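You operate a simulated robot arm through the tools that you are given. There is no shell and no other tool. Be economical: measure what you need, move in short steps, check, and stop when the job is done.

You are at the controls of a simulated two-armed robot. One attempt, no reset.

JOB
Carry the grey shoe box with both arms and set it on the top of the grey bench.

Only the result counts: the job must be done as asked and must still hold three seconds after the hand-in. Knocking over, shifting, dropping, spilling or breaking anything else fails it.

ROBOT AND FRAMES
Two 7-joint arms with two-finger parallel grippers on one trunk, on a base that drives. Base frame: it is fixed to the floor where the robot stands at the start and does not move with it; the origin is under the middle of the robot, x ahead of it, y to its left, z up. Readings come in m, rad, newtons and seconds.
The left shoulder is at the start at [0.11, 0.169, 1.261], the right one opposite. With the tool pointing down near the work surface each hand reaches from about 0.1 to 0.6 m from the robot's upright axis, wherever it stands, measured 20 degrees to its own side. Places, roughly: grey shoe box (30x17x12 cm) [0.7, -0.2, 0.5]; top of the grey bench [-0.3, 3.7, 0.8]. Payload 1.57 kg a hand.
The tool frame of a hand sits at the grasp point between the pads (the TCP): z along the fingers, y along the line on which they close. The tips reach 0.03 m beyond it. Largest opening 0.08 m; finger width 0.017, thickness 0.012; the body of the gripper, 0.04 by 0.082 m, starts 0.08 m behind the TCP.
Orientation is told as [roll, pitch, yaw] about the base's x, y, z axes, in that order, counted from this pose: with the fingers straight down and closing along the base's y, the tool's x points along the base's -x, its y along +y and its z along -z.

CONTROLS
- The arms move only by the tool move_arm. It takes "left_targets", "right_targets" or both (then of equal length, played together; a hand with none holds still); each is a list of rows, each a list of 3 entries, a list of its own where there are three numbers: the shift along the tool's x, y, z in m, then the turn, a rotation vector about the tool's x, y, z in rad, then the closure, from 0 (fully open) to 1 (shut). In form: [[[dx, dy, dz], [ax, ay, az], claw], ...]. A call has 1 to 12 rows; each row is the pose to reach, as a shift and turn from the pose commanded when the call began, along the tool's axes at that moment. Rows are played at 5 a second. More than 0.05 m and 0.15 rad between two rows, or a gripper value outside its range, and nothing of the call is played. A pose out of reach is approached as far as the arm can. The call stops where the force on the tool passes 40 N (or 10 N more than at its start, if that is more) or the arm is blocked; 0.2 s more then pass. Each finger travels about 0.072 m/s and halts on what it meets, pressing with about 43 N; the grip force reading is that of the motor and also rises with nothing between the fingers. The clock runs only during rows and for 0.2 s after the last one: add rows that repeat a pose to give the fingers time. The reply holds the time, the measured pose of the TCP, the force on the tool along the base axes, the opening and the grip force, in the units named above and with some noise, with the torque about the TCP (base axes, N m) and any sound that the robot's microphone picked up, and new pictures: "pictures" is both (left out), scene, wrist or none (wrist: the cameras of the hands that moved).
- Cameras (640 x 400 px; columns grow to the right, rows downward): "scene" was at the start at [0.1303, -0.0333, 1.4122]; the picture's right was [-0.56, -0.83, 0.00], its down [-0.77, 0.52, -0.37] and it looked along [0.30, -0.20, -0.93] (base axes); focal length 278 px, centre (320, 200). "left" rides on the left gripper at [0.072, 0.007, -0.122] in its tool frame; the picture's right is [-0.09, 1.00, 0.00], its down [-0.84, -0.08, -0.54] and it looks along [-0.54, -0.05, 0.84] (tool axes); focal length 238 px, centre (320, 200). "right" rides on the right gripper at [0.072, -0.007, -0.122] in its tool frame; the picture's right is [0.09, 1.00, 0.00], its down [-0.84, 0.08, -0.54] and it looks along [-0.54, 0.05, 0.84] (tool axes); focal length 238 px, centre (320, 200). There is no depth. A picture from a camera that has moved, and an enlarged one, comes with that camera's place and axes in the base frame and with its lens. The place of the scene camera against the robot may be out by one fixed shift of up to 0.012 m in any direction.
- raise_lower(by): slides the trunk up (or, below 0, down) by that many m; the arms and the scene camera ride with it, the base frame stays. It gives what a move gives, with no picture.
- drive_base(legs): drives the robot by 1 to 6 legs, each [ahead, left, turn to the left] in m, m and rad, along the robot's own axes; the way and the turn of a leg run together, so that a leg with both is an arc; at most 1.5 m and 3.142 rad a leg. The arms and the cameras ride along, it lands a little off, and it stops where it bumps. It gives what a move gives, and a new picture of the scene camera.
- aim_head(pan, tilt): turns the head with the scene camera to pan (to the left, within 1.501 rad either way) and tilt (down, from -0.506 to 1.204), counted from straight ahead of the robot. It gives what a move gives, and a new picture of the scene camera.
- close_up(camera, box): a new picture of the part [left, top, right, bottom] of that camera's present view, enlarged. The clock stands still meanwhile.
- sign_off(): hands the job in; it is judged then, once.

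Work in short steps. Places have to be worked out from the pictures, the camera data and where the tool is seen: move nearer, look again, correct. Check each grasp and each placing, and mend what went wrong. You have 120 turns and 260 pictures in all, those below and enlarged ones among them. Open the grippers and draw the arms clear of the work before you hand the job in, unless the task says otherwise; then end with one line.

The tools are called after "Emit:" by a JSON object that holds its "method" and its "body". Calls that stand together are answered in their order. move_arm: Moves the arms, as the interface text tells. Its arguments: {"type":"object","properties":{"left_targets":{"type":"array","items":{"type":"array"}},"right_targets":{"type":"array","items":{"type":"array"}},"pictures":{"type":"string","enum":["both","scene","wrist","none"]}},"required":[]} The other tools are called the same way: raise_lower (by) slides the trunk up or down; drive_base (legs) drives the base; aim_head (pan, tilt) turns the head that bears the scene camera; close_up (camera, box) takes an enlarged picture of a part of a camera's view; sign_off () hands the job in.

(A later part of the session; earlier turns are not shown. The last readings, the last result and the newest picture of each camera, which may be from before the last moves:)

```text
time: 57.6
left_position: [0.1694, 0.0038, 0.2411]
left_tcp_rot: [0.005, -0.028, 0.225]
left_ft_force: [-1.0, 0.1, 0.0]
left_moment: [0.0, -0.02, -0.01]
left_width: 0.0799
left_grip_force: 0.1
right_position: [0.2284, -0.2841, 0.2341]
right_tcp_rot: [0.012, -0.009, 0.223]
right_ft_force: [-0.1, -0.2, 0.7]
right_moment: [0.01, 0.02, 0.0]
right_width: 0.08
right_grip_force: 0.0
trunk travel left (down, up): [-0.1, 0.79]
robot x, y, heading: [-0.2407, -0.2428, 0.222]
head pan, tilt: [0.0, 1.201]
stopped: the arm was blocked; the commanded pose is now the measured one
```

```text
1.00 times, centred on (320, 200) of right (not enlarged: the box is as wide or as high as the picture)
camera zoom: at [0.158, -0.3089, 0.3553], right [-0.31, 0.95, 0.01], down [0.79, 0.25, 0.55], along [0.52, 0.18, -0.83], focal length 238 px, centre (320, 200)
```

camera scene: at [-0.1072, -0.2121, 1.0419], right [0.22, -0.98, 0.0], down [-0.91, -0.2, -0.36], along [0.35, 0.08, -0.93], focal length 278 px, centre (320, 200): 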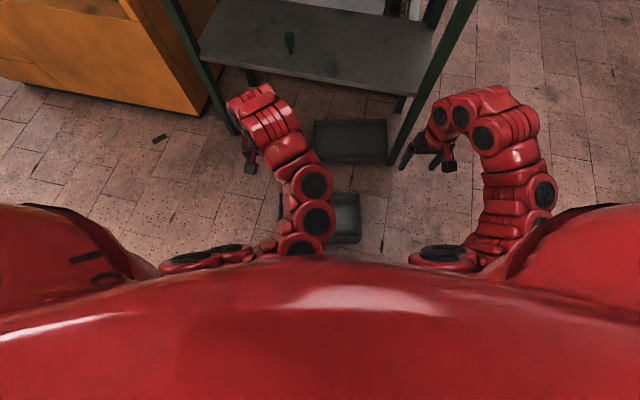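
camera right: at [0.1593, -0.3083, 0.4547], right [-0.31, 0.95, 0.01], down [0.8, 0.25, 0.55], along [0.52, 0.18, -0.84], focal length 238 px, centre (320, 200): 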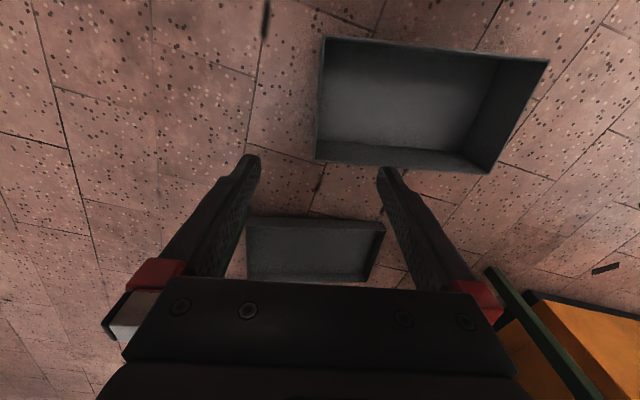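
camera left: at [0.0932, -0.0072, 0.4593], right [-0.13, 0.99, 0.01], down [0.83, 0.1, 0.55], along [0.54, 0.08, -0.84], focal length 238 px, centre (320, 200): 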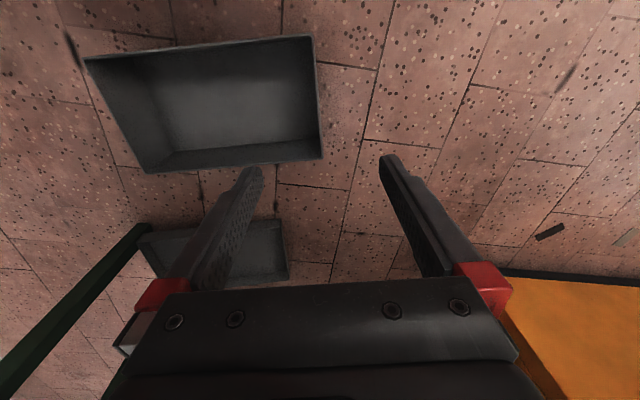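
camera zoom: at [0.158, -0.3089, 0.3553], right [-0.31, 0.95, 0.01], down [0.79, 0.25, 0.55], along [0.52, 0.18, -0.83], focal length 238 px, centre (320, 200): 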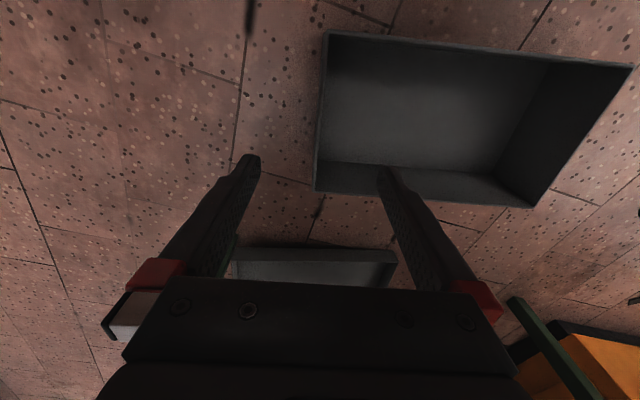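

The trunk stopped 0.1 m short as some arm part was blocked (likely an elbow at the base). I raise it 2 cm to free it and lower the hands with the arms instead.

Emit:
{"method": "raise_lower", "body": {"by": 0.02}}

Emit:
{"method": "move_arm", "body": {"left_targets": [[[0.005, 0, 0.025], [0, 0.02, 0], 0], [[0.005, 0, 0.05], [0, 0.02, 0], 0], [[0.005, 0, 0.075], [0, 0.02, 0], 0], [[0.005, 0, 0.1], [0, 0.02, 0], 0]], "right_targets": [[[0, 0.001, 0.025], [0, 0, 0], 0], [[0, 0.001, 0.05], [0, 0, 0], 0], [[0, 0.001, 0.075], [0, 0, 0], 0], [[0, 0.001, 0.1], [0, 0, 0], 0]], "pictures": "both"}}

```text
time: 58.2
left_position: [0.1712, 0.0051, 0.255]
left_tcp_rot: [0.007, -0.021, 0.227]
left_ft_force: [0.0, 0.3, 0.9]
left_moment: [0.03, -0.02, 0.0]
left_width: 0.0798
left_grip_force: 0.1
right_position: [0.2296, -0.2841, 0.2491]
right_tcp_rot: [0.014, -0.002, 0.222]
right_ft_force: [-0.6, 0.5, 0.6]
right_moment: [-0.03, 0.0, 0.01]
right_width: 0.0801
right_grip_force: 0.0
trunk travel left (down, up): [-0.12, 0.77]
robot x, y, heading: [-0.2432, -0.2396, 0.22]
head pan, tilt: [0.0, 1.201]
```

```text
time: 59.5
left_position: [0.1996, -0.012, 0.1892]
left_tcp_rot: [-0.061, -0.062, 0.235]
left_ft_force: [0.0, -0.6, -0.3]
left_moment: [0.02, -0.05, 0.0]
left_width: 0.0801
left_grip_force: 0.0
right_position: [0.2286, -0.284, 0.155]
right_tcp_rot: [0.015, -0.004, 0.225]
right_ft_force: [0.1, 0.5, 0.4]
right_moment: [0.02, 0.03, 0.0]
right_width: 0.0799
right_grip_force: 0.1
trunk travel left (down, up): [-0.12, 0.77]
robot x, y, heading: [-0.2426, -0.2392, 0.223]
head pan, tilt: [0.0, 1.201]
stopped in row 4 (left hand): the arm was blocked; the commanded pose is now the measured one
camera scene: at [-0.1086, -0.2175, 0.9652], right [0.22, -0.98, -0.01], down [-0.91, -0.2, -0.36], along [0.35, 0.09, -0.93], focal length 278 px, centre (320, 200)
camera right: at [0.1589, -0.3086, 0.2772], right [-0.31, 0.95, 0.02], down [0.8, 0.25, 0.55], along [0.52, 0.18, -0.84], focal length 238 px, centre (320, 200)
camera left: at [0.1194, -0.0178, 0.3072], right [-0.14, 0.99, -0.06], down [0.79, 0.15, 0.6], along [0.6, 0.04, -0.8], focal length 238 px, centre (320, 200)
```

scene: 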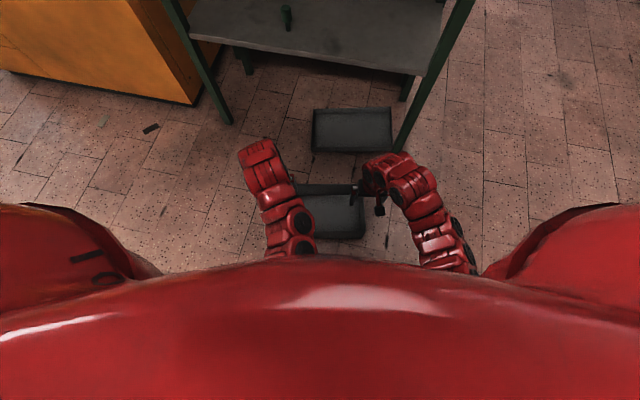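
right: 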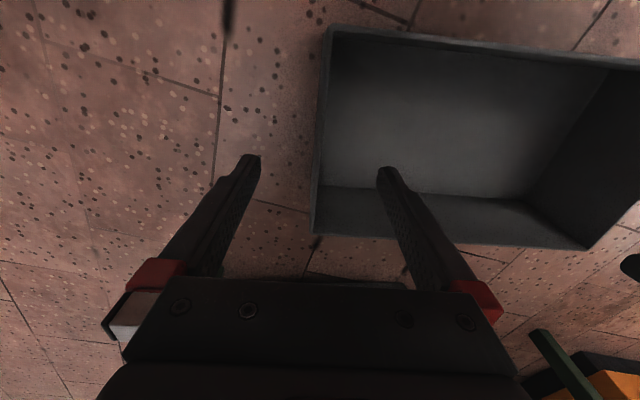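
left: 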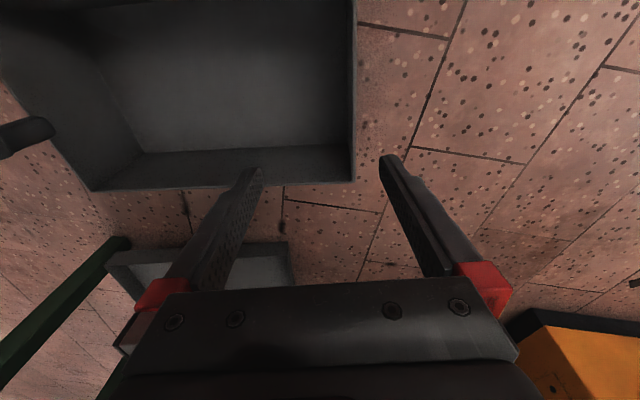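

The left elbow is tucked inward and blocks, while the right arm (elbow outward) works. I raise the trunk and re-route the left arm: hand forward and outward, so its elbow swings out like the right one.

Emit:
{"method": "raise_lower", "body": {"by": 0.25}}

Emit:
{"method": "move_arm", "body": {"left_targets": [[[-0.01, 0.02, -0.01], [0, -0.14, 0], 0], [[-0.02, 0.04, -0.02], [0, -0.28, 0], 0], [[-0.03, 0.06, -0.03], [0, -0.42, 0], 0], [[-0.04, 0.08, -0.04], [0, -0.56, 0], 0], [[-0.05, 0.1, -0.05], [0, -0.7, 0], 0], [[-0.06, 0.12, -0.05], [0, -0.84, 0], 0], [[-0.08, 0.14, -0.05], [0, -0.98, 0], 0], [[-0.1, 0.16, -0.05], [0, -1.12, 0], 0], [[-0.12, 0.18, -0.05], [0, -1.26, 0], 0], [[-0.14, 0.2, -0.05], [0, -1.4, 0], 0], [[-0.16, 0.2, -0.05], [0, -1.5, 0], 0]], "pictures": "scene"}}

```text
time: 62.0
left_position: [0.1935, -0.0106, 0.4236]
left_tcp_rot: [-0.055, -0.045, 0.231]
left_ft_force: [0.4, 0.0, -0.4]
left_moment: [0.0, 0.0, 0.01]
left_width: 0.0801
left_grip_force: 0.0
right_position: [0.2286, -0.2845, 0.3983]
right_tcp_rot: [0.012, -0.001, 0.223]
right_ft_force: [0.5, 0.4, -0.9]
right_moment: [0.0, -0.02, 0.04]
right_width: 0.0798
right_grip_force: 0.0
trunk travel left (down, up): [-0.37, 0.52]
robot x, y, heading: [-0.2481, -0.2392, 0.226]
head pan, tilt: [0.0, 1.201]
```

```text
time: 64.4
left_position: [0.3003, 0.2219, 0.4691]
left_tcp_rot: [-1.166, -1.509, 1.397]
left_ft_force: [0.0, 0.4, 0.6]
left_moment: [-0.03, -0.02, 0.0]
left_width: 0.08
left_grip_force: 0.0
right_position: [0.2288, -0.2836, 0.3987]
right_tcp_rot: [0.011, -0.002, 0.223]
right_ft_force: [-0.1, -0.4, 0.1]
right_moment: [-0.01, 0.0, -0.04]
right_width: 0.0801
right_grip_force: 0.0
trunk travel left (down, up): [-0.37, 0.52]
robot x, y, heading: [-0.2428, -0.2375, 0.226]
head pan, tilt: [0.0, 1.201]
camera scene: at [-0.107, -0.2121, 1.2074], right [0.22, -0.98, 0.0], down [-0.91, -0.2, -0.36], along [0.35, 0.08, -0.93], focal length 278 px, centre (320, 200)
```

scene: 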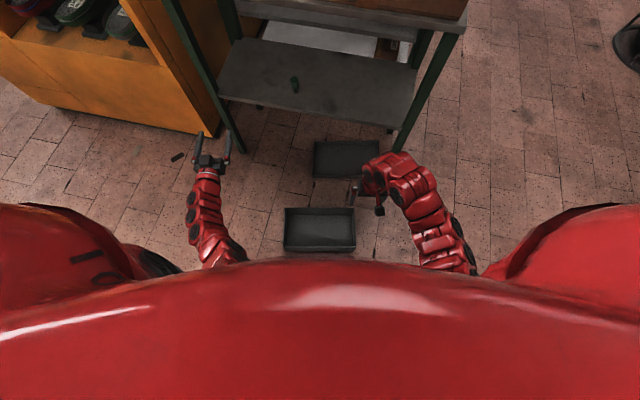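

The left hand is out and forward. To copy the right arm's earlier path I back up 0.15 m, lower the trunk a little, then extend and raise the left hand.

Emit:
{"method": "drive_base", "body": {"legs": [[-0.15, 0, 0]]}}

Emit:
{"method": "raise_lower", "body": {"by": -0.16}}

Emit:
{"method": "move_arm", "body": {"left_targets": [[[-0.03, 0, 0.03], [0, 0, 0], 0], [[-0.06, 0, 0.06], [0, 0, 0], 0], [[-0.09, 0, 0.09], [0, 0, 0], 0], [[-0.12, 0, 0.12], [0, 0, 0], 0], [[-0.16, 0, 0.15], [0, 0, 0], 0]], "pictures": "scene"}}

```text
time: 65.8
left_position: [0.1527, 0.1878, 0.4708]
left_tcp_rot: [-1.161, -1.511, 1.39]
left_ft_force: [-0.1, 0.0, 0.0]
left_moment: [-0.02, 0.02, 0.0]
left_width: 0.0796
left_grip_force: 0.2
right_position: [0.0822, -0.3159, 0.4003]
right_tcp_rot: [0.01, -0.001, 0.225]
right_ft_force: [-0.7, 0.5, -0.2]
right_moment: [0.02, -0.02, 0.02]
right_width: 0.08
right_grip_force: 0.1
trunk travel left (down, up): [-0.37, 0.52]
robot x, y, heading: [-0.3931, -0.2743, 0.222]
head pan, tilt: [0.0, 1.201]
camera scene: at [-0.2545, -0.2454, 1.2075], right [0.22, -0.98, 0.0], down [-0.91, -0.21, -0.36], along [0.35, 0.08, -0.93], focal length 278 px, centre (320, 200)
```

scene: 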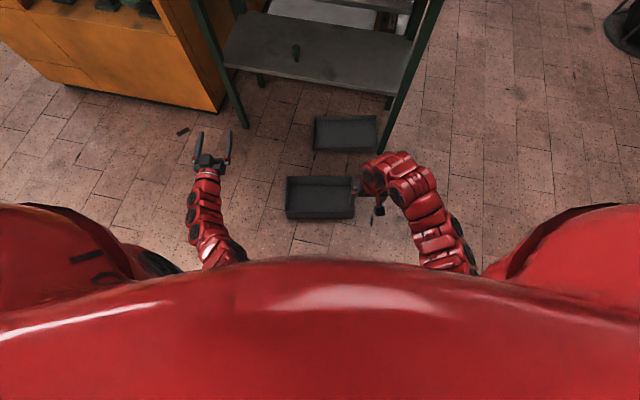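

```text
time: 67.6
left_position: [0.1524, 0.1882, 0.3102]
left_tcp_rot: [-1.153, -1.509, 1.38]
left_ft_force: [-0.4, 0.4, 0.1]
left_moment: [0.02, 0.04, -0.01]
left_width: 0.08
left_grip_force: 0.0
right_position: [0.0829, -0.3162, 0.239]
right_tcp_rot: [0.01, -0.002, 0.226]
right_ft_force: [-0.4, 0.1, -0.8]
right_moment: [0.02, 0.02, -0.02]
right_width: 0.0797
right_grip_force: 0.0
trunk travel left (down, up): [-0.21, 0.68]
robot x, y, heading: [-0.3934, -0.2728, 0.22]
head pan, tilt: [0.0, 1.201]
```

```text
time: 68.8
left_position: [0.3007, 0.2336, 0.4673]
left_tcp_rot: [-1.146, -1.509, 1.373]
left_ft_force: [0.4, 0.2, -0.3]
left_moment: [-0.03, -0.03, 0.0]
left_width: 0.08
left_grip_force: 0.0
right_position: [0.0821, -0.3166, 0.238]
right_tcp_rot: [0.01, -0.002, 0.223]
right_ft_force: [0.2, 0.0, 0.2]
right_moment: [-0.02, 0.0, 0.02]
right_width: 0.0797
right_grip_force: 0.0
trunk travel left (down, up): [-0.21, 0.68]
robot x, y, heading: [-0.3902, -0.2733, 0.221]
head pan, tilt: [0.0, 1.201]
camera scene: at [-0.2538, -0.2451, 1.0474], right [0.22, -0.98, 0.0], down [-0.91, -0.21, -0.36], along [0.35, 0.08, -0.93], focal length 278 px, centre (320, 200)
```

scene: 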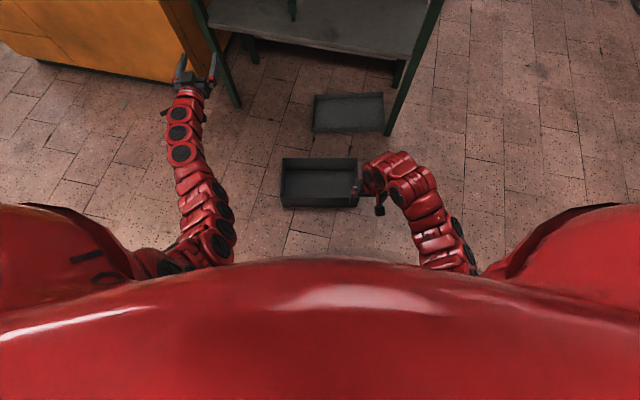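

The left arm is now the mirror of the right arm's earlier posture. I pitch it down while retracting.

Emit:
{"method": "move_arm", "body": {"left_targets": [[[0, 0, -0.022], [0, 0.137, 0], 0], [[0, 0, -0.044], [0, 0.274, 0], 0], [[0, 0, -0.066], [0, 0.411, 0], 0], [[0, 0, -0.088], [0, 0.548, 0], 0], [[0, 0, -0.11], [0, 0.685, 0], 0], [[0, 0, -0.132], [0, 0.822, 0], 0], [[0.01, 0, -0.154], [0, 0.959, 0], 0], [[0.02, 0, -0.176], [0, 1.096, 0], 0], [[0.03, 0, -0.198], [0, 1.233, 0], 0], [[0.04, 0, -0.22], [0, 1.37, 0], 0], [[0.06, 0, -0.242], [0, 1.507, 0], 0]], "pictures": "scene"}}

```text
time: 71.2
left_position: [0.0646, 0.1727, 0.4132]
left_tcp_rot: [-0.055, -0.037, 0.233]
left_ft_force: [0.3, -0.2, 0.4]
left_moment: [-0.03, 0.02, 0.04]
left_width: 0.0798
left_grip_force: 0.1
right_position: [0.0823, -0.3173, 0.239]
right_tcp_rot: [0.01, -0.002, 0.225]
right_ft_force: [0.7, 0.1, 0.6]
right_moment: [0.0, -0.03, -0.02]
right_width: 0.0799
right_grip_force: 0.0
trunk travel left (down, up): [-0.21, 0.68]
robot x, y, heading: [-0.3917, -0.2757, 0.223]
head pan, tilt: [0.0, 1.201]
camera scene: at [-0.254, -0.245, 1.0474], right [0.22, -0.98, 0.0], down [-0.91, -0.21, -0.36], along [0.35, 0.08, -0.93], focal length 278 px, centre (320, 200)
```

scene: 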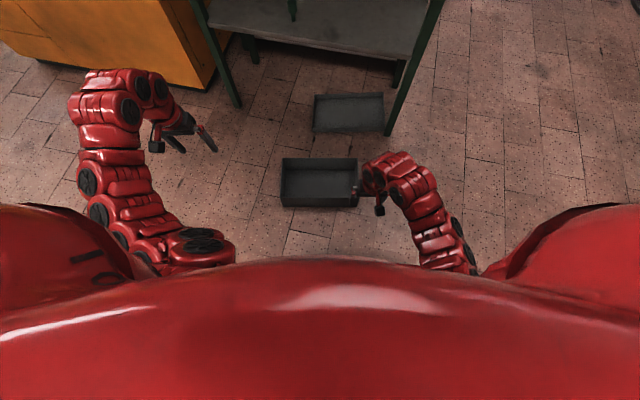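

The left elbow is outward now. I bring the left hand in and down to match the right hand.

Emit:
{"method": "move_arm", "body": {"left_targets": [[[0.015, -0.031, 0.022], [-0.01, 0.006, 0], 0], [[0.03, -0.062, 0.044], [-0.02, 0.012, 0], 0], [[0.045, -0.094, 0.066], [-0.03, 0.018, 0.004], 0], [[0.06, -0.126, 0.088], [-0.04, 0.024, 0.006], 0], [[0.075, -0.158, 0.11], [-0.05, 0.03, 0.008], 0], [[0.091, -0.19, 0.14], [-0.058, 0.037, 0.01], 0], [[0.091, -0.19, 0.174], [-0.058, 0.037, 0.01], 0]], "pictures": "scene"}}

```text
time: 72.8
left_position: [0.0284, -0.0392, 0.246]
left_tcp_rot: [0.004, -0.005, 0.222]
left_ft_force: [0.0, 0.5, -0.2]
left_moment: [0.02, -0.01, 0.0]
left_width: 0.0799
left_grip_force: 0.0
right_position: [0.0819, -0.3164, 0.2398]
right_tcp_rot: [0.011, -0.003, 0.223]
right_ft_force: [0.1, 0.6, 0.1]
right_moment: [0.02, -0.03, 0.0]
right_width: 0.0801
right_grip_force: 0.0
trunk travel left (down, up): [-0.21, 0.68]
robot x, y, heading: [-0.3907, -0.2725, 0.225]
head pan, tilt: [0.0, 1.201]
camera scene: at [-0.2538, -0.2453, 1.0474], right [0.22, -0.98, 0.0], down [-0.91, -0.21, -0.36], along [0.35, 0.08, -0.93], focal length 278 px, centre (320, 200)
```

scene: 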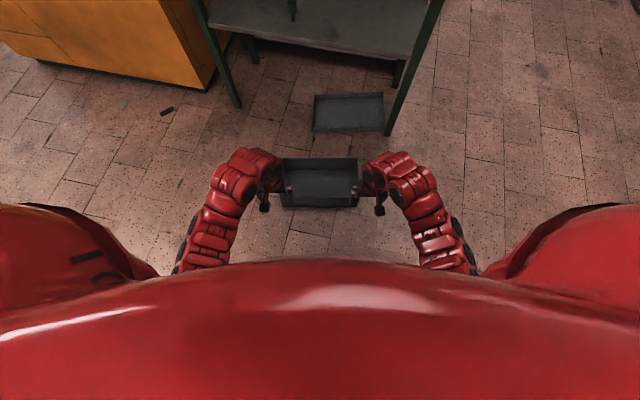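

Symmetric now. I drive 0.145 m ahead and check both wrist views.

Emit:
{"method": "drive_base", "body": {"legs": [[0.145, 0, 0]]}}

Emit:
{"method": "close_up", "body": {"camera": "left", "box": [0, 0, 640, 400]}}

Emit:
{"method": "close_up", "body": {"camera": "right", "box": [0, 0, 640, 400]}}

```text
time: 74.2
left_position: [0.1694, -0.0069, 0.245]
left_tcp_rot: [0.004, -0.002, 0.223]
left_ft_force: [0.7, -0.4, -0.2]
left_moment: [-0.01, 0.04, 0.03]
left_width: 0.08
left_grip_force: 0.1
right_position: [0.2233, -0.2818, 0.238]
right_tcp_rot: [0.009, 0.0, 0.226]
right_ft_force: [0.2, -0.2, 0.3]
right_moment: [0.02, -0.03, 0.01]
right_width: 0.08
right_grip_force: 0.1
trunk travel left (down, up): [-0.21, 0.68]
robot x, y, heading: [-0.2505, -0.2404, 0.228]
head pan, tilt: [0.0, 1.201]
camera scene: at [-0.1125, -0.2127, 1.0474], right [0.22, -0.97, 0.0], down [-0.91, -0.21, -0.36], along [0.35, 0.08, -0.93], focal length 278 px, centre (320, 200)
```

scene: 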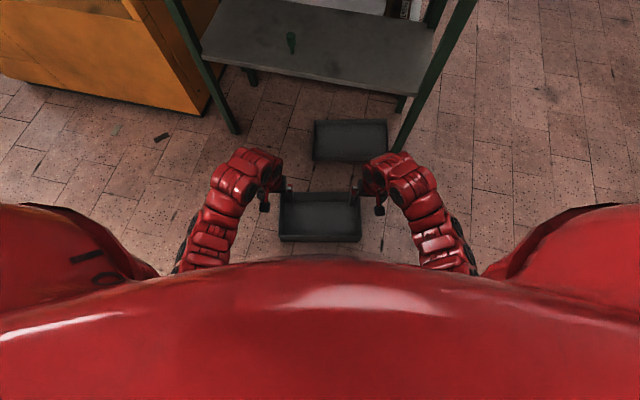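

```text
1.00 times, centred on (320, 200) of left (not enlarged: the box is as wide or as high as the picture)
camera zoom: at [0.0979, -0.0161, 0.3684], right [-0.13, 0.99, 0.0], down [0.83, 0.11, 0.54], along [0.54, 0.07, -0.84], focal length 238 px, centre (320, 200)
```

zoom: 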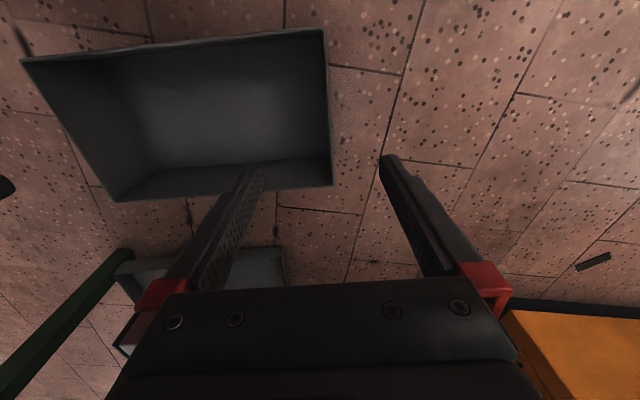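

```text
1.00 times, centred on (320, 200) of right (not enlarged: the box is as wide or as high as the picture)
camera zoom: at [0.1547, -0.3073, 0.3598], right [-0.31, 0.95, 0.01], down [0.8, 0.26, 0.54], along [0.51, 0.18, -0.84], focal length 238 px, centre (320, 200)
```

zoom: 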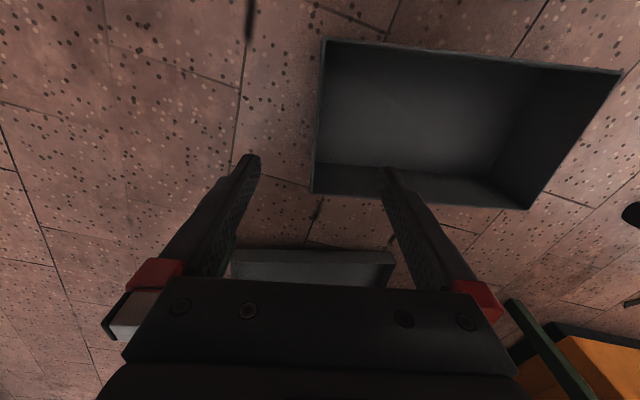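

Both views confirm alignment; small corrections, then descend 0.165 m with fingers open, straddling the walls.

Emit:
{"method": "move_arm", "body": {"left_targets": [[[0.003, 0.0114, 0.02], [0, 0, 0], 0], [[0.003, 0.0114, 0.045], [0, 0, 0], 0], [[0.003, 0.0114, 0.07], [0, 0, 0], 0], [[0.003, 0.0114, 0.095], [0, 0, 0], 0], [[0.003, 0.0114, 0.12], [0, 0, 0], 0], [[0.003, 0.0114, 0.145], [0, 0, 0], 0], [[0.003, 0.0114, 0.165], [0, 0, 0], 0]], "right_targets": [[[-0.004, -0.0016, 0.015], [0, 0, 0], 0], [[-0.004, -0.0016, 0.04], [0, 0, 0], 0], [[-0.004, -0.0016, 0.065], [0, 0, 0], 0], [[-0.004, -0.0016, 0.09], [0, 0, 0], 0], [[-0.004, -0.0016, 0.115], [0, 0, 0], 0], [[-0.004, -0.0016, 0.138], [0, 0, 0], 0], [[-0.004, -0.0016, 0.158], [0, 0, 0], 0]], "pictures": "both"}}

```text
time: 75.8
left_position: [0.165, 0.0059, 0.0807]
left_tcp_rot: [0.001, -0.005, 0.225]
left_ft_force: [-0.5, -0.3, 0.0]
left_moment: [-0.02, 0.03, -0.02]
left_width: 0.0798
left_grip_force: 0.0
right_position: [0.2299, -0.2821, 0.0812]
right_tcp_rot: [0.011, -0.003, 0.226]
right_ft_force: [0.1, -0.4, -0.6]
right_moment: [-0.03, 0.03, 0.02]
right_width: 0.0798
right_grip_force: 0.2
trunk travel left (down, up): [-0.21, 0.68]
robot x, y, heading: [-0.2524, -0.2408, 0.227]
head pan, tilt: [0.0, 1.201]
camera scene: at [-0.1126, -0.2127, 1.0474], right [0.22, -0.97, 0.0], down [-0.91, -0.21, -0.36], along [0.35, 0.08, -0.93], focal length 278 px, centre (320, 200)
camera right: at [0.1597, -0.3059, 0.2017], right [-0.31, 0.95, 0.01], down [0.8, 0.26, 0.55], along [0.52, 0.18, -0.84], focal length 238 px, centre (320, 200)
camera left: at [0.0931, -0.0046, 0.2037], right [-0.13, 0.99, 0.0], down [0.83, 0.11, 0.54], along [0.54, 0.07, -0.84], focal length 238 px, centre (320, 200)
```

scene: 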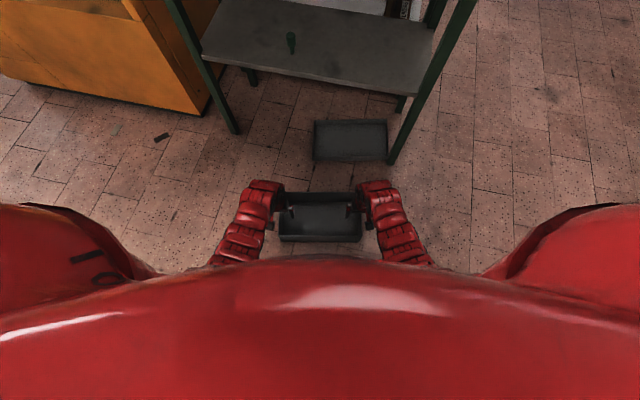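
right: 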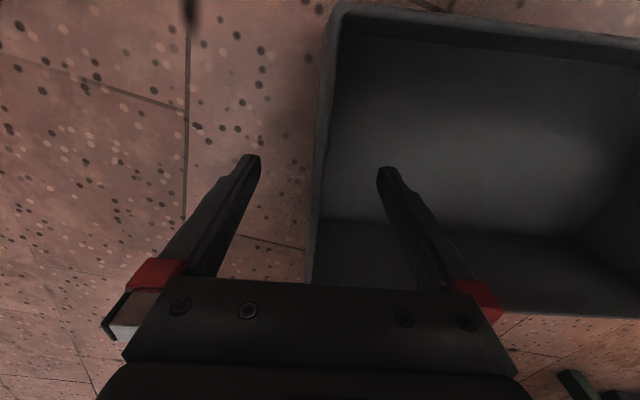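
left: 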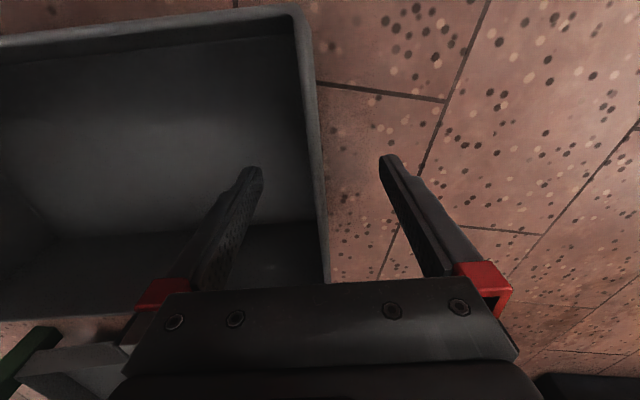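

Both end walls are between the fingers. I close both grippers.

Emit:
{"method": "move_arm", "body": {"left_targets": [[[0, 0, 0], [0, 0, 0], 0.5], [[0, 0, 0], [0, 0, 0], 1], [[0, 0, 0], [0, 0, 0], 1], [[0, 0, 0], [0, 0, 0], 1], [[0, 0, 0], [0, 0, 0], 1]], "right_targets": [[[0, 0, 0], [0, 0, 0], 0.5], [[0, 0, 0], [0, 0, 0], 1], [[0, 0, 0], [0, 0, 0], 1], [[0, 0, 0], [0, 0, 0], 1], [[0, 0, 0], [0, 0, 0], 1]], "pictures": "wrist"}}

```text
time: 77.0
left_position: [0.1644, 0.007, 0.0803]
left_tcp_rot: [0.002, -0.002, 0.224]
left_ft_force: [-1.5, 4.0, 2.3]
left_moment: [-0.4, 0.02, -0.11]
left_width: 0.0036
left_grip_force: 24.4
right_position: [0.2292, -0.2823, 0.0808]
right_tcp_rot: [0.01, -0.004, 0.225]
right_ft_force: [2.6, -3.4, -1.0]
right_moment: [-0.73, -0.33, -0.11]
right_width: 0.0039
right_grip_force: 24.3
trunk travel left (down, up): [-0.21, 0.68]
robot x, y, heading: [-0.2474, -0.2429, 0.218]
head pan, tilt: [0.0, 1.201]
camera right: at [0.1595, -0.3067, 0.2018], right [-0.31, 0.95, 0.01], down [0.8, 0.26, 0.54], along [0.51, 0.18, -0.84], focal length 238 px, centre (320, 200)
camera left: at [0.0927, -0.004, 0.2038], right [-0.13, 0.99, 0.0], down [0.83, 0.11, 0.54], along [0.54, 0.07, -0.84], focal length 238 px, centre (320, 200)
```

right: 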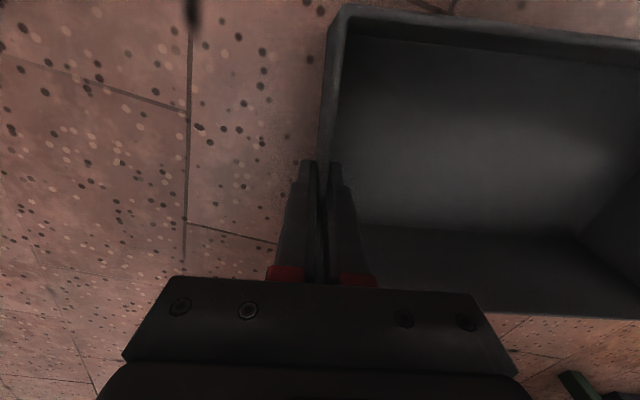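
left: 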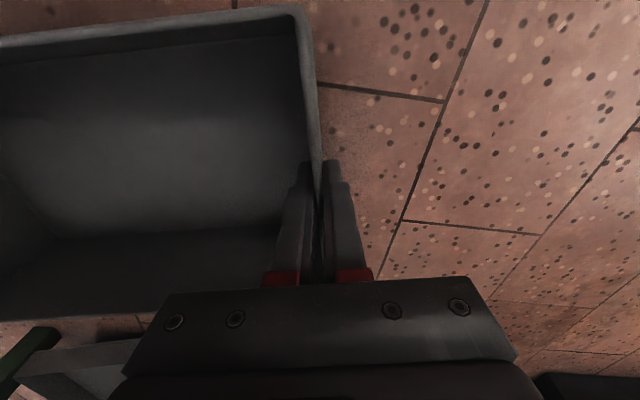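

Both walls are gripped (4 mm thick, 24 N). I lift with the trunk by 0.4 m.

Emit:
{"method": "raise_lower", "body": {"by": 0.4}}

Emit:
{"method": "drive_base", "body": {"legs": [[-0.35, 0, 0]]}}

```text
time: 80.8
left_position: [0.1642, 0.0066, 0.481]
left_tcp_rot: [0.005, -0.003, 0.225]
left_ft_force: [-4.1, 16.3, 4.3]
left_moment: [-0.29, 0.0, -0.11]
left_width: 0.0036
left_grip_force: 24.5
right_position: [0.2283, -0.2821, 0.4783]
right_tcp_rot: [0.009, -0.002, 0.224]
right_ft_force: [4.4, -16.3, -4.9]
right_moment: [-0.8, -0.24, -0.13]
right_width: 0.0036
right_grip_force: 24.4
trunk travel left (down, up): [-0.61, 0.28]
robot x, y, heading: [-0.2474, -0.2441, 0.224]
head pan, tilt: [0.0, 1.201]
```

```text
time: 83.1
left_position: [-0.1794, -0.0713, 0.4813]
left_tcp_rot: [0.004, -0.004, 0.227]
left_ft_force: [-5.1, 19.4, 3.3]
left_moment: [-0.3, -0.13, -0.13]
left_width: 0.0036
left_grip_force: 24.4
right_position: [-0.1138, -0.3603, 0.4804]
right_tcp_rot: [0.009, 0.0, 0.228]
right_ft_force: [5.8, -18.7, -3.8]
right_moment: [-0.77, -0.17, -0.12]
right_width: 0.0037
right_grip_force: 24.5
trunk travel left (down, up): [-0.61, 0.28]
robot x, y, heading: [-0.5922, -0.3199, 0.228]
head pan, tilt: [0.0, 1.201]
camera scene: at [-0.4558, -0.2914, 1.4475], right [0.23, -0.97, 0.0], down [-0.91, -0.21, -0.36], along [0.35, 0.08, -0.93], focal length 278 px, centre (320, 200)
```

scene: 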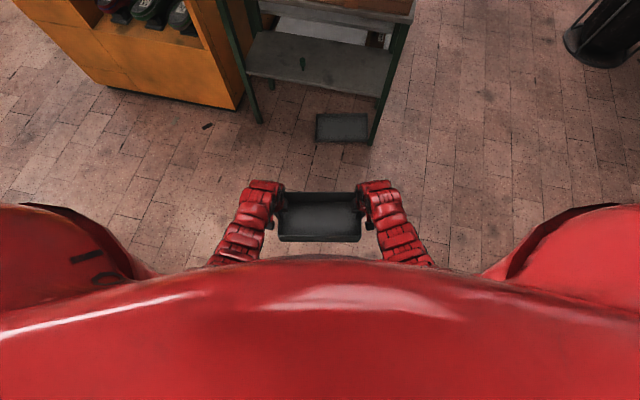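

The open box is carried securely. I relieve the slowly growing inward force by 1.5 mm per hand and raise the hands 10 cm, then turn toward the bench.

Emit:
{"method": "move_arm", "body": {"left_targets": [[[0, 0.0015, -0.02], [0, 0, 0], 1], [[0, 0.0015, -0.04], [0, 0, 0], 1], [[0, 0.0015, -0.06], [0, 0, 0], 1], [[0, 0.0015, -0.08], [0, 0, 0], 1], [[0, 0.0015, -0.1], [0, 0, 0], 1]], "right_targets": [[[0, -0.0015, -0.02], [0, 0, 0], 1], [[0, -0.0015, -0.04], [0, 0, 0], 1], [[0, -0.0015, -0.06], [0, 0, 0], 1], [[0, -0.0015, -0.08], [0, 0, 0], 1], [[0, -0.0015, -0.1], [0, 0, 0], 1]], "pictures": "scene"}}

```text
time: 84.3
left_position: [-0.1786, -0.0727, 0.5822]
left_tcp_rot: [-0.003, -0.003, 0.227]
left_ft_force: [5.0, -25.0, 2.5]
left_moment: [0.08, 0.16, -0.05]
left_width: 0.0036
left_grip_force: 24.3
right_position: [-0.1137, -0.3614, 0.5803]
right_tcp_rot: [0.012, -0.002, 0.228]
right_ft_force: [-4.5, 24.7, -3.2]
right_moment: [-0.79, -0.32, -0.11]
right_width: 0.0039
right_grip_force: 24.4
trunk travel left (down, up): [-0.61, 0.28]
robot x, y, heading: [-0.5898, -0.3215, 0.229]
head pan, tilt: [0.0, 1.201]
camera scene: at [-0.4553, -0.2913, 1.4474], right [0.23, -0.97, 0.0], down [-0.91, -0.21, -0.36], along [0.35, 0.08, -0.93], focal length 278 px, centre (320, 200)
```

scene: 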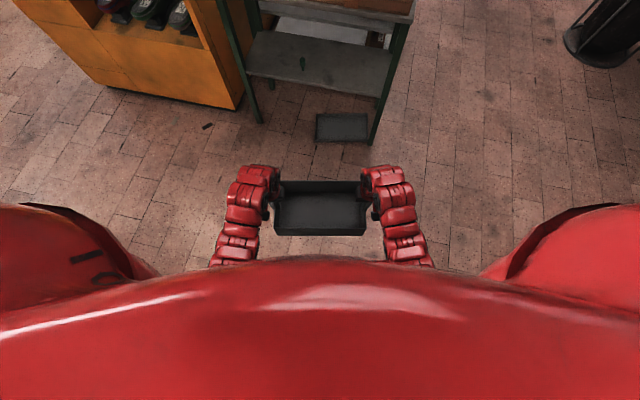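

Now it is slightly stretched (25 N outward); I bring each hand 0.8 mm back in.

Emit:
{"method": "move_arm", "body": {"left_targets": [[[0, -0.0008, 0], [0, 0, 0], 1], [[0, -0.0008, 0], [0, 0, 0], 1]], "right_targets": [[[0, 0.0008, 0], [0, 0, 0], 1], [[0, 0.0008, 0], [0, 0, 0], 1]], "pictures": "none"}}

Emit:
{"method": "drive_base", "body": {"legs": [[0, 0, 1.342]]}}

Emit:
{"method": "aim_head", "body": {"pan": 0.0, "tilt": 0.4}}

```text
time: 84.9
left_position: [-0.1785, -0.0723, 0.5811]
left_tcp_rot: [0.001, -0.002, 0.225]
left_ft_force: [4.8, -23.7, 2.8]
left_moment: [0.09, -0.07, -0.03]
left_width: 0.0037
left_grip_force: 24.5
right_position: [-0.1151, -0.3601, 0.5807]
right_tcp_rot: [0.01, -0.001, 0.228]
right_ft_force: [-4.9, 23.5, -3.5]
right_moment: [-0.76, -0.09, -0.08]
right_width: 0.0037
right_grip_force: 24.8
trunk travel left (down, up): [-0.61, 0.28]
robot x, y, heading: [-0.5886, -0.3195, 0.228]
head pan, tilt: [0.0, 1.201]
```

```text
time: 88.6
left_position: [-0.7363, 0.1368, 0.5804]
left_tcp_rot: [0.0, -0.001, 1.562]
left_ft_force: [24.3, -0.8, 2.3]
left_moment: [-0.01, 0.03, -0.02]
left_width: 0.0038
left_grip_force: 25.0
right_position: [-0.4398, 0.1357, 0.5799]
right_tcp_rot: [0.011, -0.002, 1.568]
right_ft_force: [-24.3, 0.8, -3.2]
right_moment: [0.0, -0.79, -0.06]
right_width: 0.0038
right_grip_force: 24.7
trunk travel left (down, up): [-0.61, 0.28]
robot x, y, heading: [-0.5929, -0.3183, 1.569]
head pan, tilt: [0.0, 1.201]
camera scene: at [-0.5871, -0.1857, 1.4474], right [1.0, -0.01, 0.0], down [0.0, -0.93, -0.36], along [0.0, 0.36, -0.93], focal length 278 px, centre (320, 200)
```

scene: 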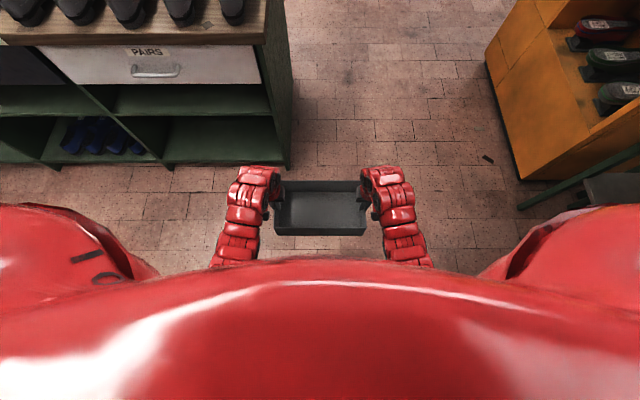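

```text
time: 89.7
left_position: [-0.7372, 0.1394, 0.5804]
left_tcp_rot: [0.001, -0.001, 1.563]
left_ft_force: [3.1, -0.7, 1.8]
left_moment: [0.12, 0.11, -0.09]
left_width: 0.0038
left_grip_force: 25.1
right_position: [-0.4399, 0.1362, 0.58]
right_tcp_rot: [0.01, 0.0, 1.568]
right_ft_force: [-3.7, 1.2, -4.0]
right_moment: [-0.1, -0.89, -0.12]
right_width: 0.0041
right_grip_force: 24.7
trunk travel left (down, up): [-0.61, 0.28]
robot x, y, heading: [-0.5917, -0.3207, 1.566]
head pan, tilt: [0.0, 0.4]
camera scene: at [-0.5868, -0.149, 1.5101], right [1.0, -0.01, 0.0], down [0.0, -0.39, -0.92], along [0.0, 0.92, -0.39], focal length 278 px, centre (320, 200)
```

scene: 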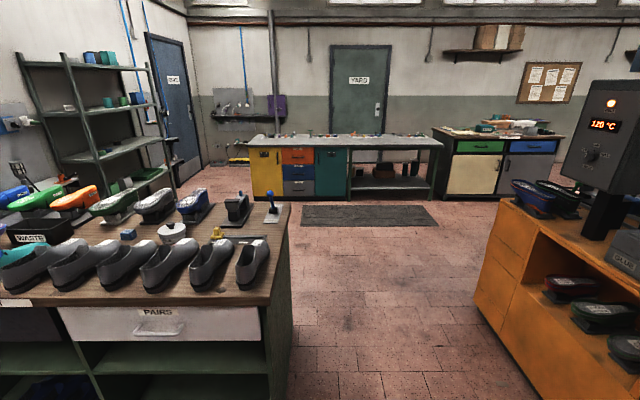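

Note: aiming the head re-zeroes the arm commands (that is why the squeeze vanished earlier); with pinched walls that is harmless. I strafe right to the middle of the aisle and drive ahead.

Emit:
{"method": "drive_base", "body": {"legs": [[0, -0.45, 0], [1.4, 0, 0], [0.6, 0, 0]]}}

Emit:
{"method": "aim_head", "body": {"pan": 0.0, "tilt": 0.55}}

```text
time: 102.1
left_position: [-0.2855, 2.1421, 0.5798]
left_tcp_rot: [0.0, -0.001, 1.573]
left_ft_force: [7.7, -0.8, 1.2]
left_moment: [0.0, 0.13, -0.05]
left_width: 0.0037
left_grip_force: 24.7
right_position: [0.0117, 2.1418, 0.58]
right_tcp_rot: [0.011, -0.001, 1.576]
right_ft_force: [-6.9, 0.5, -3.1]
right_moment: [-0.01, -0.83, -0.14]
right_width: 0.0038
right_grip_force: 24.9
trunk travel left (down, up): [-0.61, 0.28]
robot x, y, heading: [-0.1341, 1.6866, 1.572]
head pan, tilt: [0.0, 0.4]
camera scene: at [-0.1322, 1.8569, 1.5101], right [1.0, 0.0, 0.0], down [0.0, -0.39, -0.92], along [0.0, 0.92, -0.39], focal length 278 px, centre (320, 200)
```

scene: 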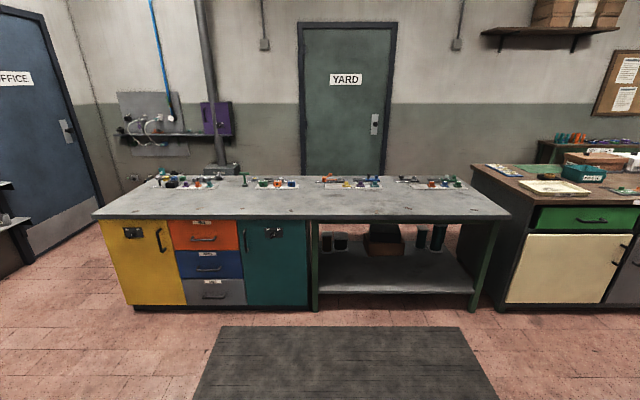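

```text
time: 102.8
left_position: [-0.2842, 2.1419, 0.5802]
left_tcp_rot: [0.0, -0.002, 1.572]
left_ft_force: [2.4, -0.3, 0.8]
left_moment: [-0.11, 0.23, -0.08]
left_width: 0.0037
left_grip_force: 24.9
right_position: [0.0112, 2.1422, 0.5808]
right_tcp_rot: [0.01, -0.002, 1.577]
right_ft_force: [-2.4, 1.2, -2.9]
right_moment: [0.13, -0.77, -0.09]
right_width: 0.0035
right_grip_force: 24.9
trunk travel left (down, up): [-0.61, 0.28]
robot x, y, heading: [-0.1354, 1.6851, 1.572]
head pan, tilt: [0.0, 0.55]
camera scene: at [-0.1322, 1.8533, 1.4966], right [1.0, 0.0, 0.0], down [0.0, -0.52, -0.85], along [0.0, 0.85, -0.52], focal length 278 px, centre (320, 200)
```

scene: 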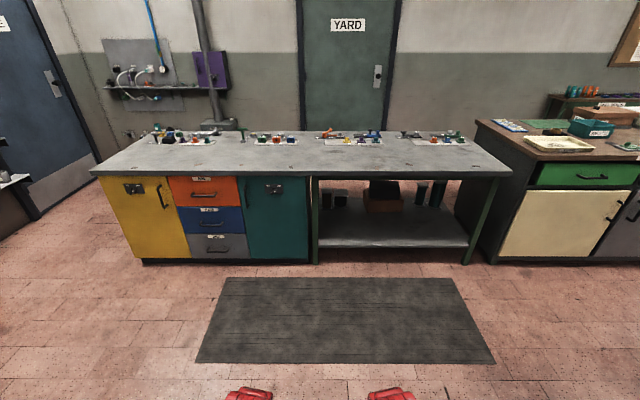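

The bench top's front edge is at about y≈3.3–3.35 with clutter only along the back (y>3.75). I raise trunk and hands so the box bottom is above the 0.8 top, before approaching.

Emit:
{"method": "raise_lower", "body": {"by": 0.26}}

Emit:
{"method": "move_arm", "body": {"left_targets": [[[-0.01, 0, -0.02], [0, 0, 0], 1], [[-0.02, 0, -0.04], [0, 0, 0], 1], [[-0.03, 0, -0.06], [0, 0, 0], 1], [[-0.04, 0, -0.08], [0, 0, 0], 1], [[-0.05, 0, -0.1], [0, 0, 0], 1], [[-0.06, 0, -0.12], [0, 0, 0], 1]], "right_targets": [[[-0.01, 0, -0.02], [0, 0, 0], 1], [[-0.02, 0, -0.04], [0, 0, 0], 1], [[-0.03, 0, -0.06], [0, 0, 0], 1], [[-0.04, 0, -0.08], [0, 0, 0], 1], [[-0.05, 0, -0.1], [0, 0, 0], 1], [[-0.06, 0, -0.12], [0, 0, 0], 1]], "pictures": "scene"}}

```text
time: 105.4
left_position: [-0.2843, 2.1426, 0.8405]
left_tcp_rot: [0.001, -0.001, 1.572]
left_ft_force: [3.3, -0.8, 1.7]
left_moment: [-0.02, 0.22, -0.02]
left_width: 0.0037
left_grip_force: 24.4
right_position: [0.0116, 2.1409, 0.8412]
right_tcp_rot: [0.011, 0.0, 1.576]
right_ft_force: [-2.3, 0.7, -3.2]
right_moment: [0.01, -0.79, -0.12]
right_width: 0.0039
right_grip_force: 24.4
trunk travel left (down, up): [-0.87, 0.02]
robot x, y, heading: [-0.1349, 1.6871, 1.576]
head pan, tilt: [0.0, 0.55]
```

```text
time: 106.8
left_position: [-0.2845, 2.2028, 0.9602]
left_tcp_rot: [-0.002, 0.0, 1.57]
left_ft_force: [14.7, -0.5, 1.2]
left_moment: [0.04, 0.33, -0.06]
left_width: 0.0034
left_grip_force: 24.6
right_position: [0.0115, 2.2021, 0.9604]
right_tcp_rot: [0.013, -0.001, 1.575]
right_ft_force: [-15.5, 1.1, -1.9]
right_moment: [-0.06, -0.89, -0.14]
right_width: 0.0039
right_grip_force: 24.9
trunk travel left (down, up): [-0.87, 0.02]
robot x, y, heading: [-0.1337, 1.6873, 1.579]
head pan, tilt: [0.0, 0.55]
camera scene: at [-0.1324, 1.8544, 1.7564], right [1.0, 0.0, 0.0], down [0.0, -0.52, -0.85], along [0.0, 0.85, -0.52], focal length 278 px, centre (320, 200)
```

scene: 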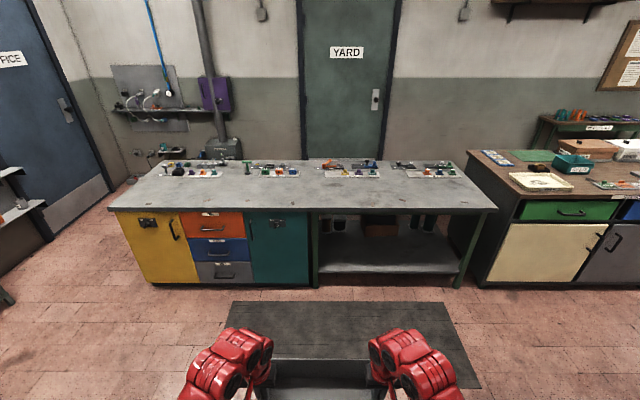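

I drive 1.1 m ahead and look down at the bench edge.

Emit:
{"method": "drive_base", "body": {"legs": [[1.1, 0, 0]]}}

Emit:
{"method": "aim_head", "body": {"pan": 0.0, "tilt": 0.95}}

```text
time: 112.5
left_position: [-0.2757, 3.2999, 0.96]
left_tcp_rot: [-0.001, -0.001, 1.558]
left_ft_force: [29.1, -1.1, 0.5]
left_moment: [-0.07, 0.36, -0.03]
left_width: 0.0035
left_grip_force: 24.3
right_position: [0.0201, 3.298, 0.9608]
right_tcp_rot: [0.014, 0.002, 1.567]
right_ft_force: [-29.5, 0.5, -1.1]
right_moment: [0.07, -0.78, -0.11]
right_width: 0.0037
right_grip_force: 24.5
trunk travel left (down, up): [-0.87, 0.02]
robot x, y, heading: [-0.1348, 2.7795, 1.564]
head pan, tilt: [0.0, 0.55]
camera scene: at [-0.1277, 2.9502, 1.7565], right [1.0, -0.01, 0.0], down [0.0, -0.52, -0.85], along [0.01, 0.85, -0.52], focal length 278 px, centre (320, 200)
```

scene: 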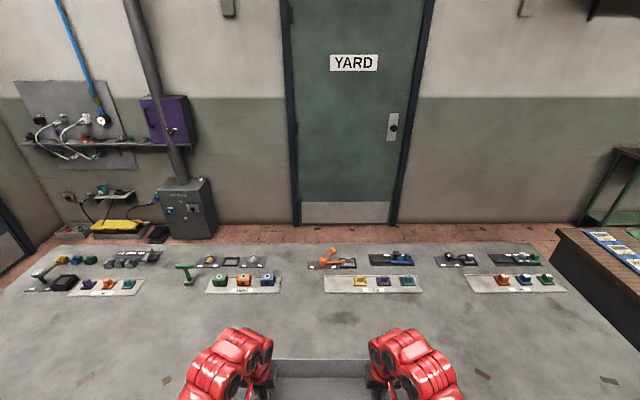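

```text
time: 113.3
left_position: [-0.2754, 3.3011, 0.9611]
left_tcp_rot: [-0.003, -0.001, 1.558]
left_ft_force: [1.9, -1.1, 1.0]
left_moment: [-0.1, 0.42, -0.03]
left_width: 0.0038
left_grip_force: 24.7
right_position: [0.0214, 3.2971, 0.9604]
right_tcp_rot: [0.014, 0.001, 1.566]
right_ft_force: [-2.7, 0.8, -2.4]
right_moment: [0.07, -0.92, -0.16]
right_width: 0.004
right_grip_force: 24.9
trunk travel left (down, up): [-0.87, 0.02]
robot x, y, heading: [-0.1339, 2.7842, 1.563]
head pan, tilt: [0.0, 0.949]
camera scene: at [-0.1278, 2.9333, 1.7236], right [1.0, -0.01, 0.0], down [-0.01, -0.81, -0.58], along [0.0, 0.58, -0.81], focal length 278 px, centre (320, 200)
```

scene: 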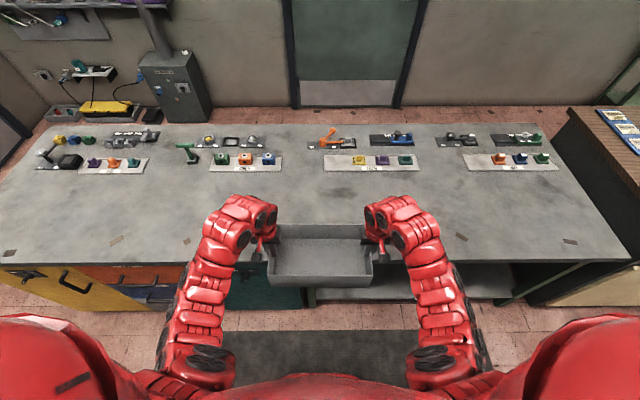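

Bench edge is at y≈3.33, clutter starts at ≈3.74. I drive 0.12 m more and extend the arms 0.07 m to centre the box near y≈3.49.

Emit:
{"method": "drive_base", "body": {"legs": [[0.12, 0, 0]]}}

Emit:
{"method": "move_arm", "body": {"left_targets": [[[-0.02, 0, 0], [0, 0, 0], 1], [[-0.04, 0, 0], [0, 0, 0], 1], [[-0.055, 0, 0.01], [0, 0, 0], 1], [[-0.07, 0, 0.03], [0, 0, 0], 1]], "right_targets": [[[-0.02, 0, 0], [0, 0, 0], 1], [[-0.04, 0, 0], [0, 0, 0], 1], [[-0.055, 0, 0.01], [0, 0, 0], 1], [[-0.07, 0, 0.03], [0, 0, 0], 1]], "pictures": "scene"}}

```text
time: 114.6
left_position: [-0.2745, 3.4199, 0.9612]
left_tcp_rot: [-0.002, -0.002, 1.556]
left_ft_force: [3.7, -1.3, 1.4]
left_moment: [-0.04, 0.46, -0.01]
left_width: 0.0037
left_grip_force: 25.0
right_position: [0.0216, 3.4141, 0.9618]
right_tcp_rot: [0.014, 0.0, 1.565]
right_ft_force: [-3.4, 0.6, -2.6]
right_moment: [0.03, -0.92, -0.16]
right_width: 0.004
right_grip_force: 24.4
trunk travel left (down, up): [-0.87, 0.02]
robot x, y, heading: [-0.131, 2.8999, 1.56]
head pan, tilt: [0.0, 0.949]
camera scene: at [-0.1266, 3.0505, 1.7238], right [1.0, -0.01, 0.0], down [-0.01, -0.81, -0.58], along [0.01, 0.58, -0.81], focal length 278 px, centre (320, 200)
```

scene: 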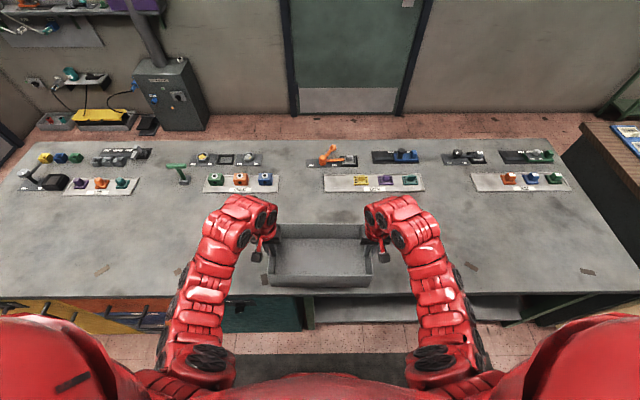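

```text
time: 115.6
left_position: [-0.2737, 3.4907, 0.9301]
left_tcp_rot: [-0.001, 0.0, 1.56]
left_ft_force: [-1.5, -0.9, 0.1]
left_moment: [0.04, 0.46, -0.06]
left_width: 0.0036
left_grip_force: 24.7
right_position: [0.0233, 3.487, 0.9286]
right_tcp_rot: [0.013, -0.001, 1.564]
right_ft_force: [0.6, 0.4, -2.9]
right_moment: [-0.09, -0.85, -0.2]
right_width: 0.0041
right_grip_force: 24.9
trunk travel left (down, up): [-0.87, 0.02]
robot x, y, heading: [-0.1335, 2.9032, 1.566]
head pan, tilt: [0.0, 0.949]
camera scene: at [-0.1266, 3.0537, 1.7234], right [1.0, -0.01, 0.0], down [-0.01, -0.81, -0.58], along [0.01, 0.58, -0.81], focal length 278 px, centre (320, 200)
```

scene: 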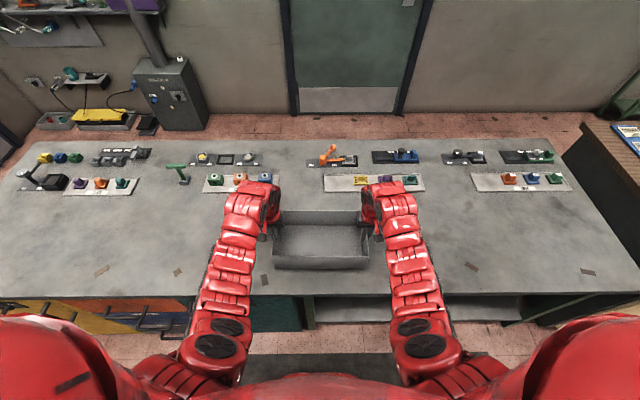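

I lower with the arms in small steps until the bottom meets the bench.

Emit:
{"method": "move_arm", "body": {"left_targets": [[[0, 0, 0.01], [0, 0, 0], 1], [[0, 0, 0.02], [0, 0, 0], 1], [[0, 0, 0.028], [0, 0, 0], 1], [[0, 0, 0.034], [0, 0, 0], 1], [[0, 0, 0.038], [0, 0, 0], 1], [[0, 0, 0.042], [0, 0, 0], 1]], "right_targets": [[[0, 0, 0.01], [0, 0, 0], 1], [[0, 0, 0.02], [0, 0, 0], 1], [[0, 0, 0.028], [0, 0, 0], 1], [[0, 0, 0.034], [0, 0, 0], 1], [[0, 0, 0.038], [0, 0, 0], 1], [[0, 0, 0.042], [0, 0, 0], 1]], "pictures": "none"}}

```text
time: 117.0
left_position: [-0.2731, 3.4898, 0.8895]
left_tcp_rot: [-0.003, -0.001, 1.559]
left_ft_force: [-10.8, -0.6, 0.3]
left_moment: [0.0, 0.5, -0.07]
left_width: 0.0039
left_grip_force: 24.7
right_position: [0.0227, 3.4866, 0.8869]
right_tcp_rot: [0.012, 0.002, 1.563]
right_ft_force: [10.7, 0.7, -1.1]
right_moment: [-0.03, -0.75, -0.22]
right_width: 0.0039
right_grip_force: 24.7
trunk travel left (down, up): [-0.87, 0.02]
robot x, y, heading: [-0.1294, 2.8996, 1.562]
head pan, tilt: [0.0, 0.949]
```

Emit:
{"method": "move_arm", "body": {"left_targets": [[[0, 0, 0.003], [0, 0, 0], 1], [[0, 0, 0.006], [0, 0, 0], 1], [[0, 0, 0.009], [0, 0, 0], 1], [[0, 0, 0.012], [0, 0, 0], 1]], "right_targets": [[[0, 0, 0.003], [0, 0, 0], 1], [[0, 0, 0.006], [0, 0, 0], 1], [[0, 0, 0.009], [0, 0, 0], 1], [[0, 0, 0.012], [0, 0, 0], 1]], "pictures": "scene"}}

```text
time: 118.0
left_position: [-0.2735, 3.49, 0.8798]
left_tcp_rot: [-0.001, -0.011, 1.556]
left_ft_force: [-18.4, 5.8, 21.5]
left_moment: [0.01, 0.2, -0.05]
left_width: 0.0036
left_grip_force: 24.6
right_position: [0.0226, 3.4847, 0.8811]
right_tcp_rot: [0.013, -0.011, 1.563]
right_ft_force: [17.1, 2.4, 21.4]
right_moment: [-0.02, -1.02, -0.14]
right_width: 0.0036
right_grip_force: 24.1
trunk travel left (down, up): [-0.87, 0.02]
robot x, y, heading: [-0.1336, 2.9017, 1.563]
head pan, tilt: [0.0, 0.949]
camera scene: at [-0.1272, 3.0473, 1.7249], right [1.0, -0.01, 0.0], down [-0.01, -0.81, -0.58], along [0.01, 0.58, -0.81], focal length 278 px, centre (320, 200)
```

scene: 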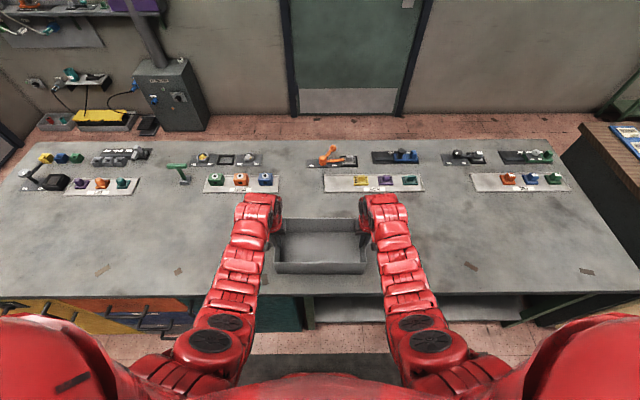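

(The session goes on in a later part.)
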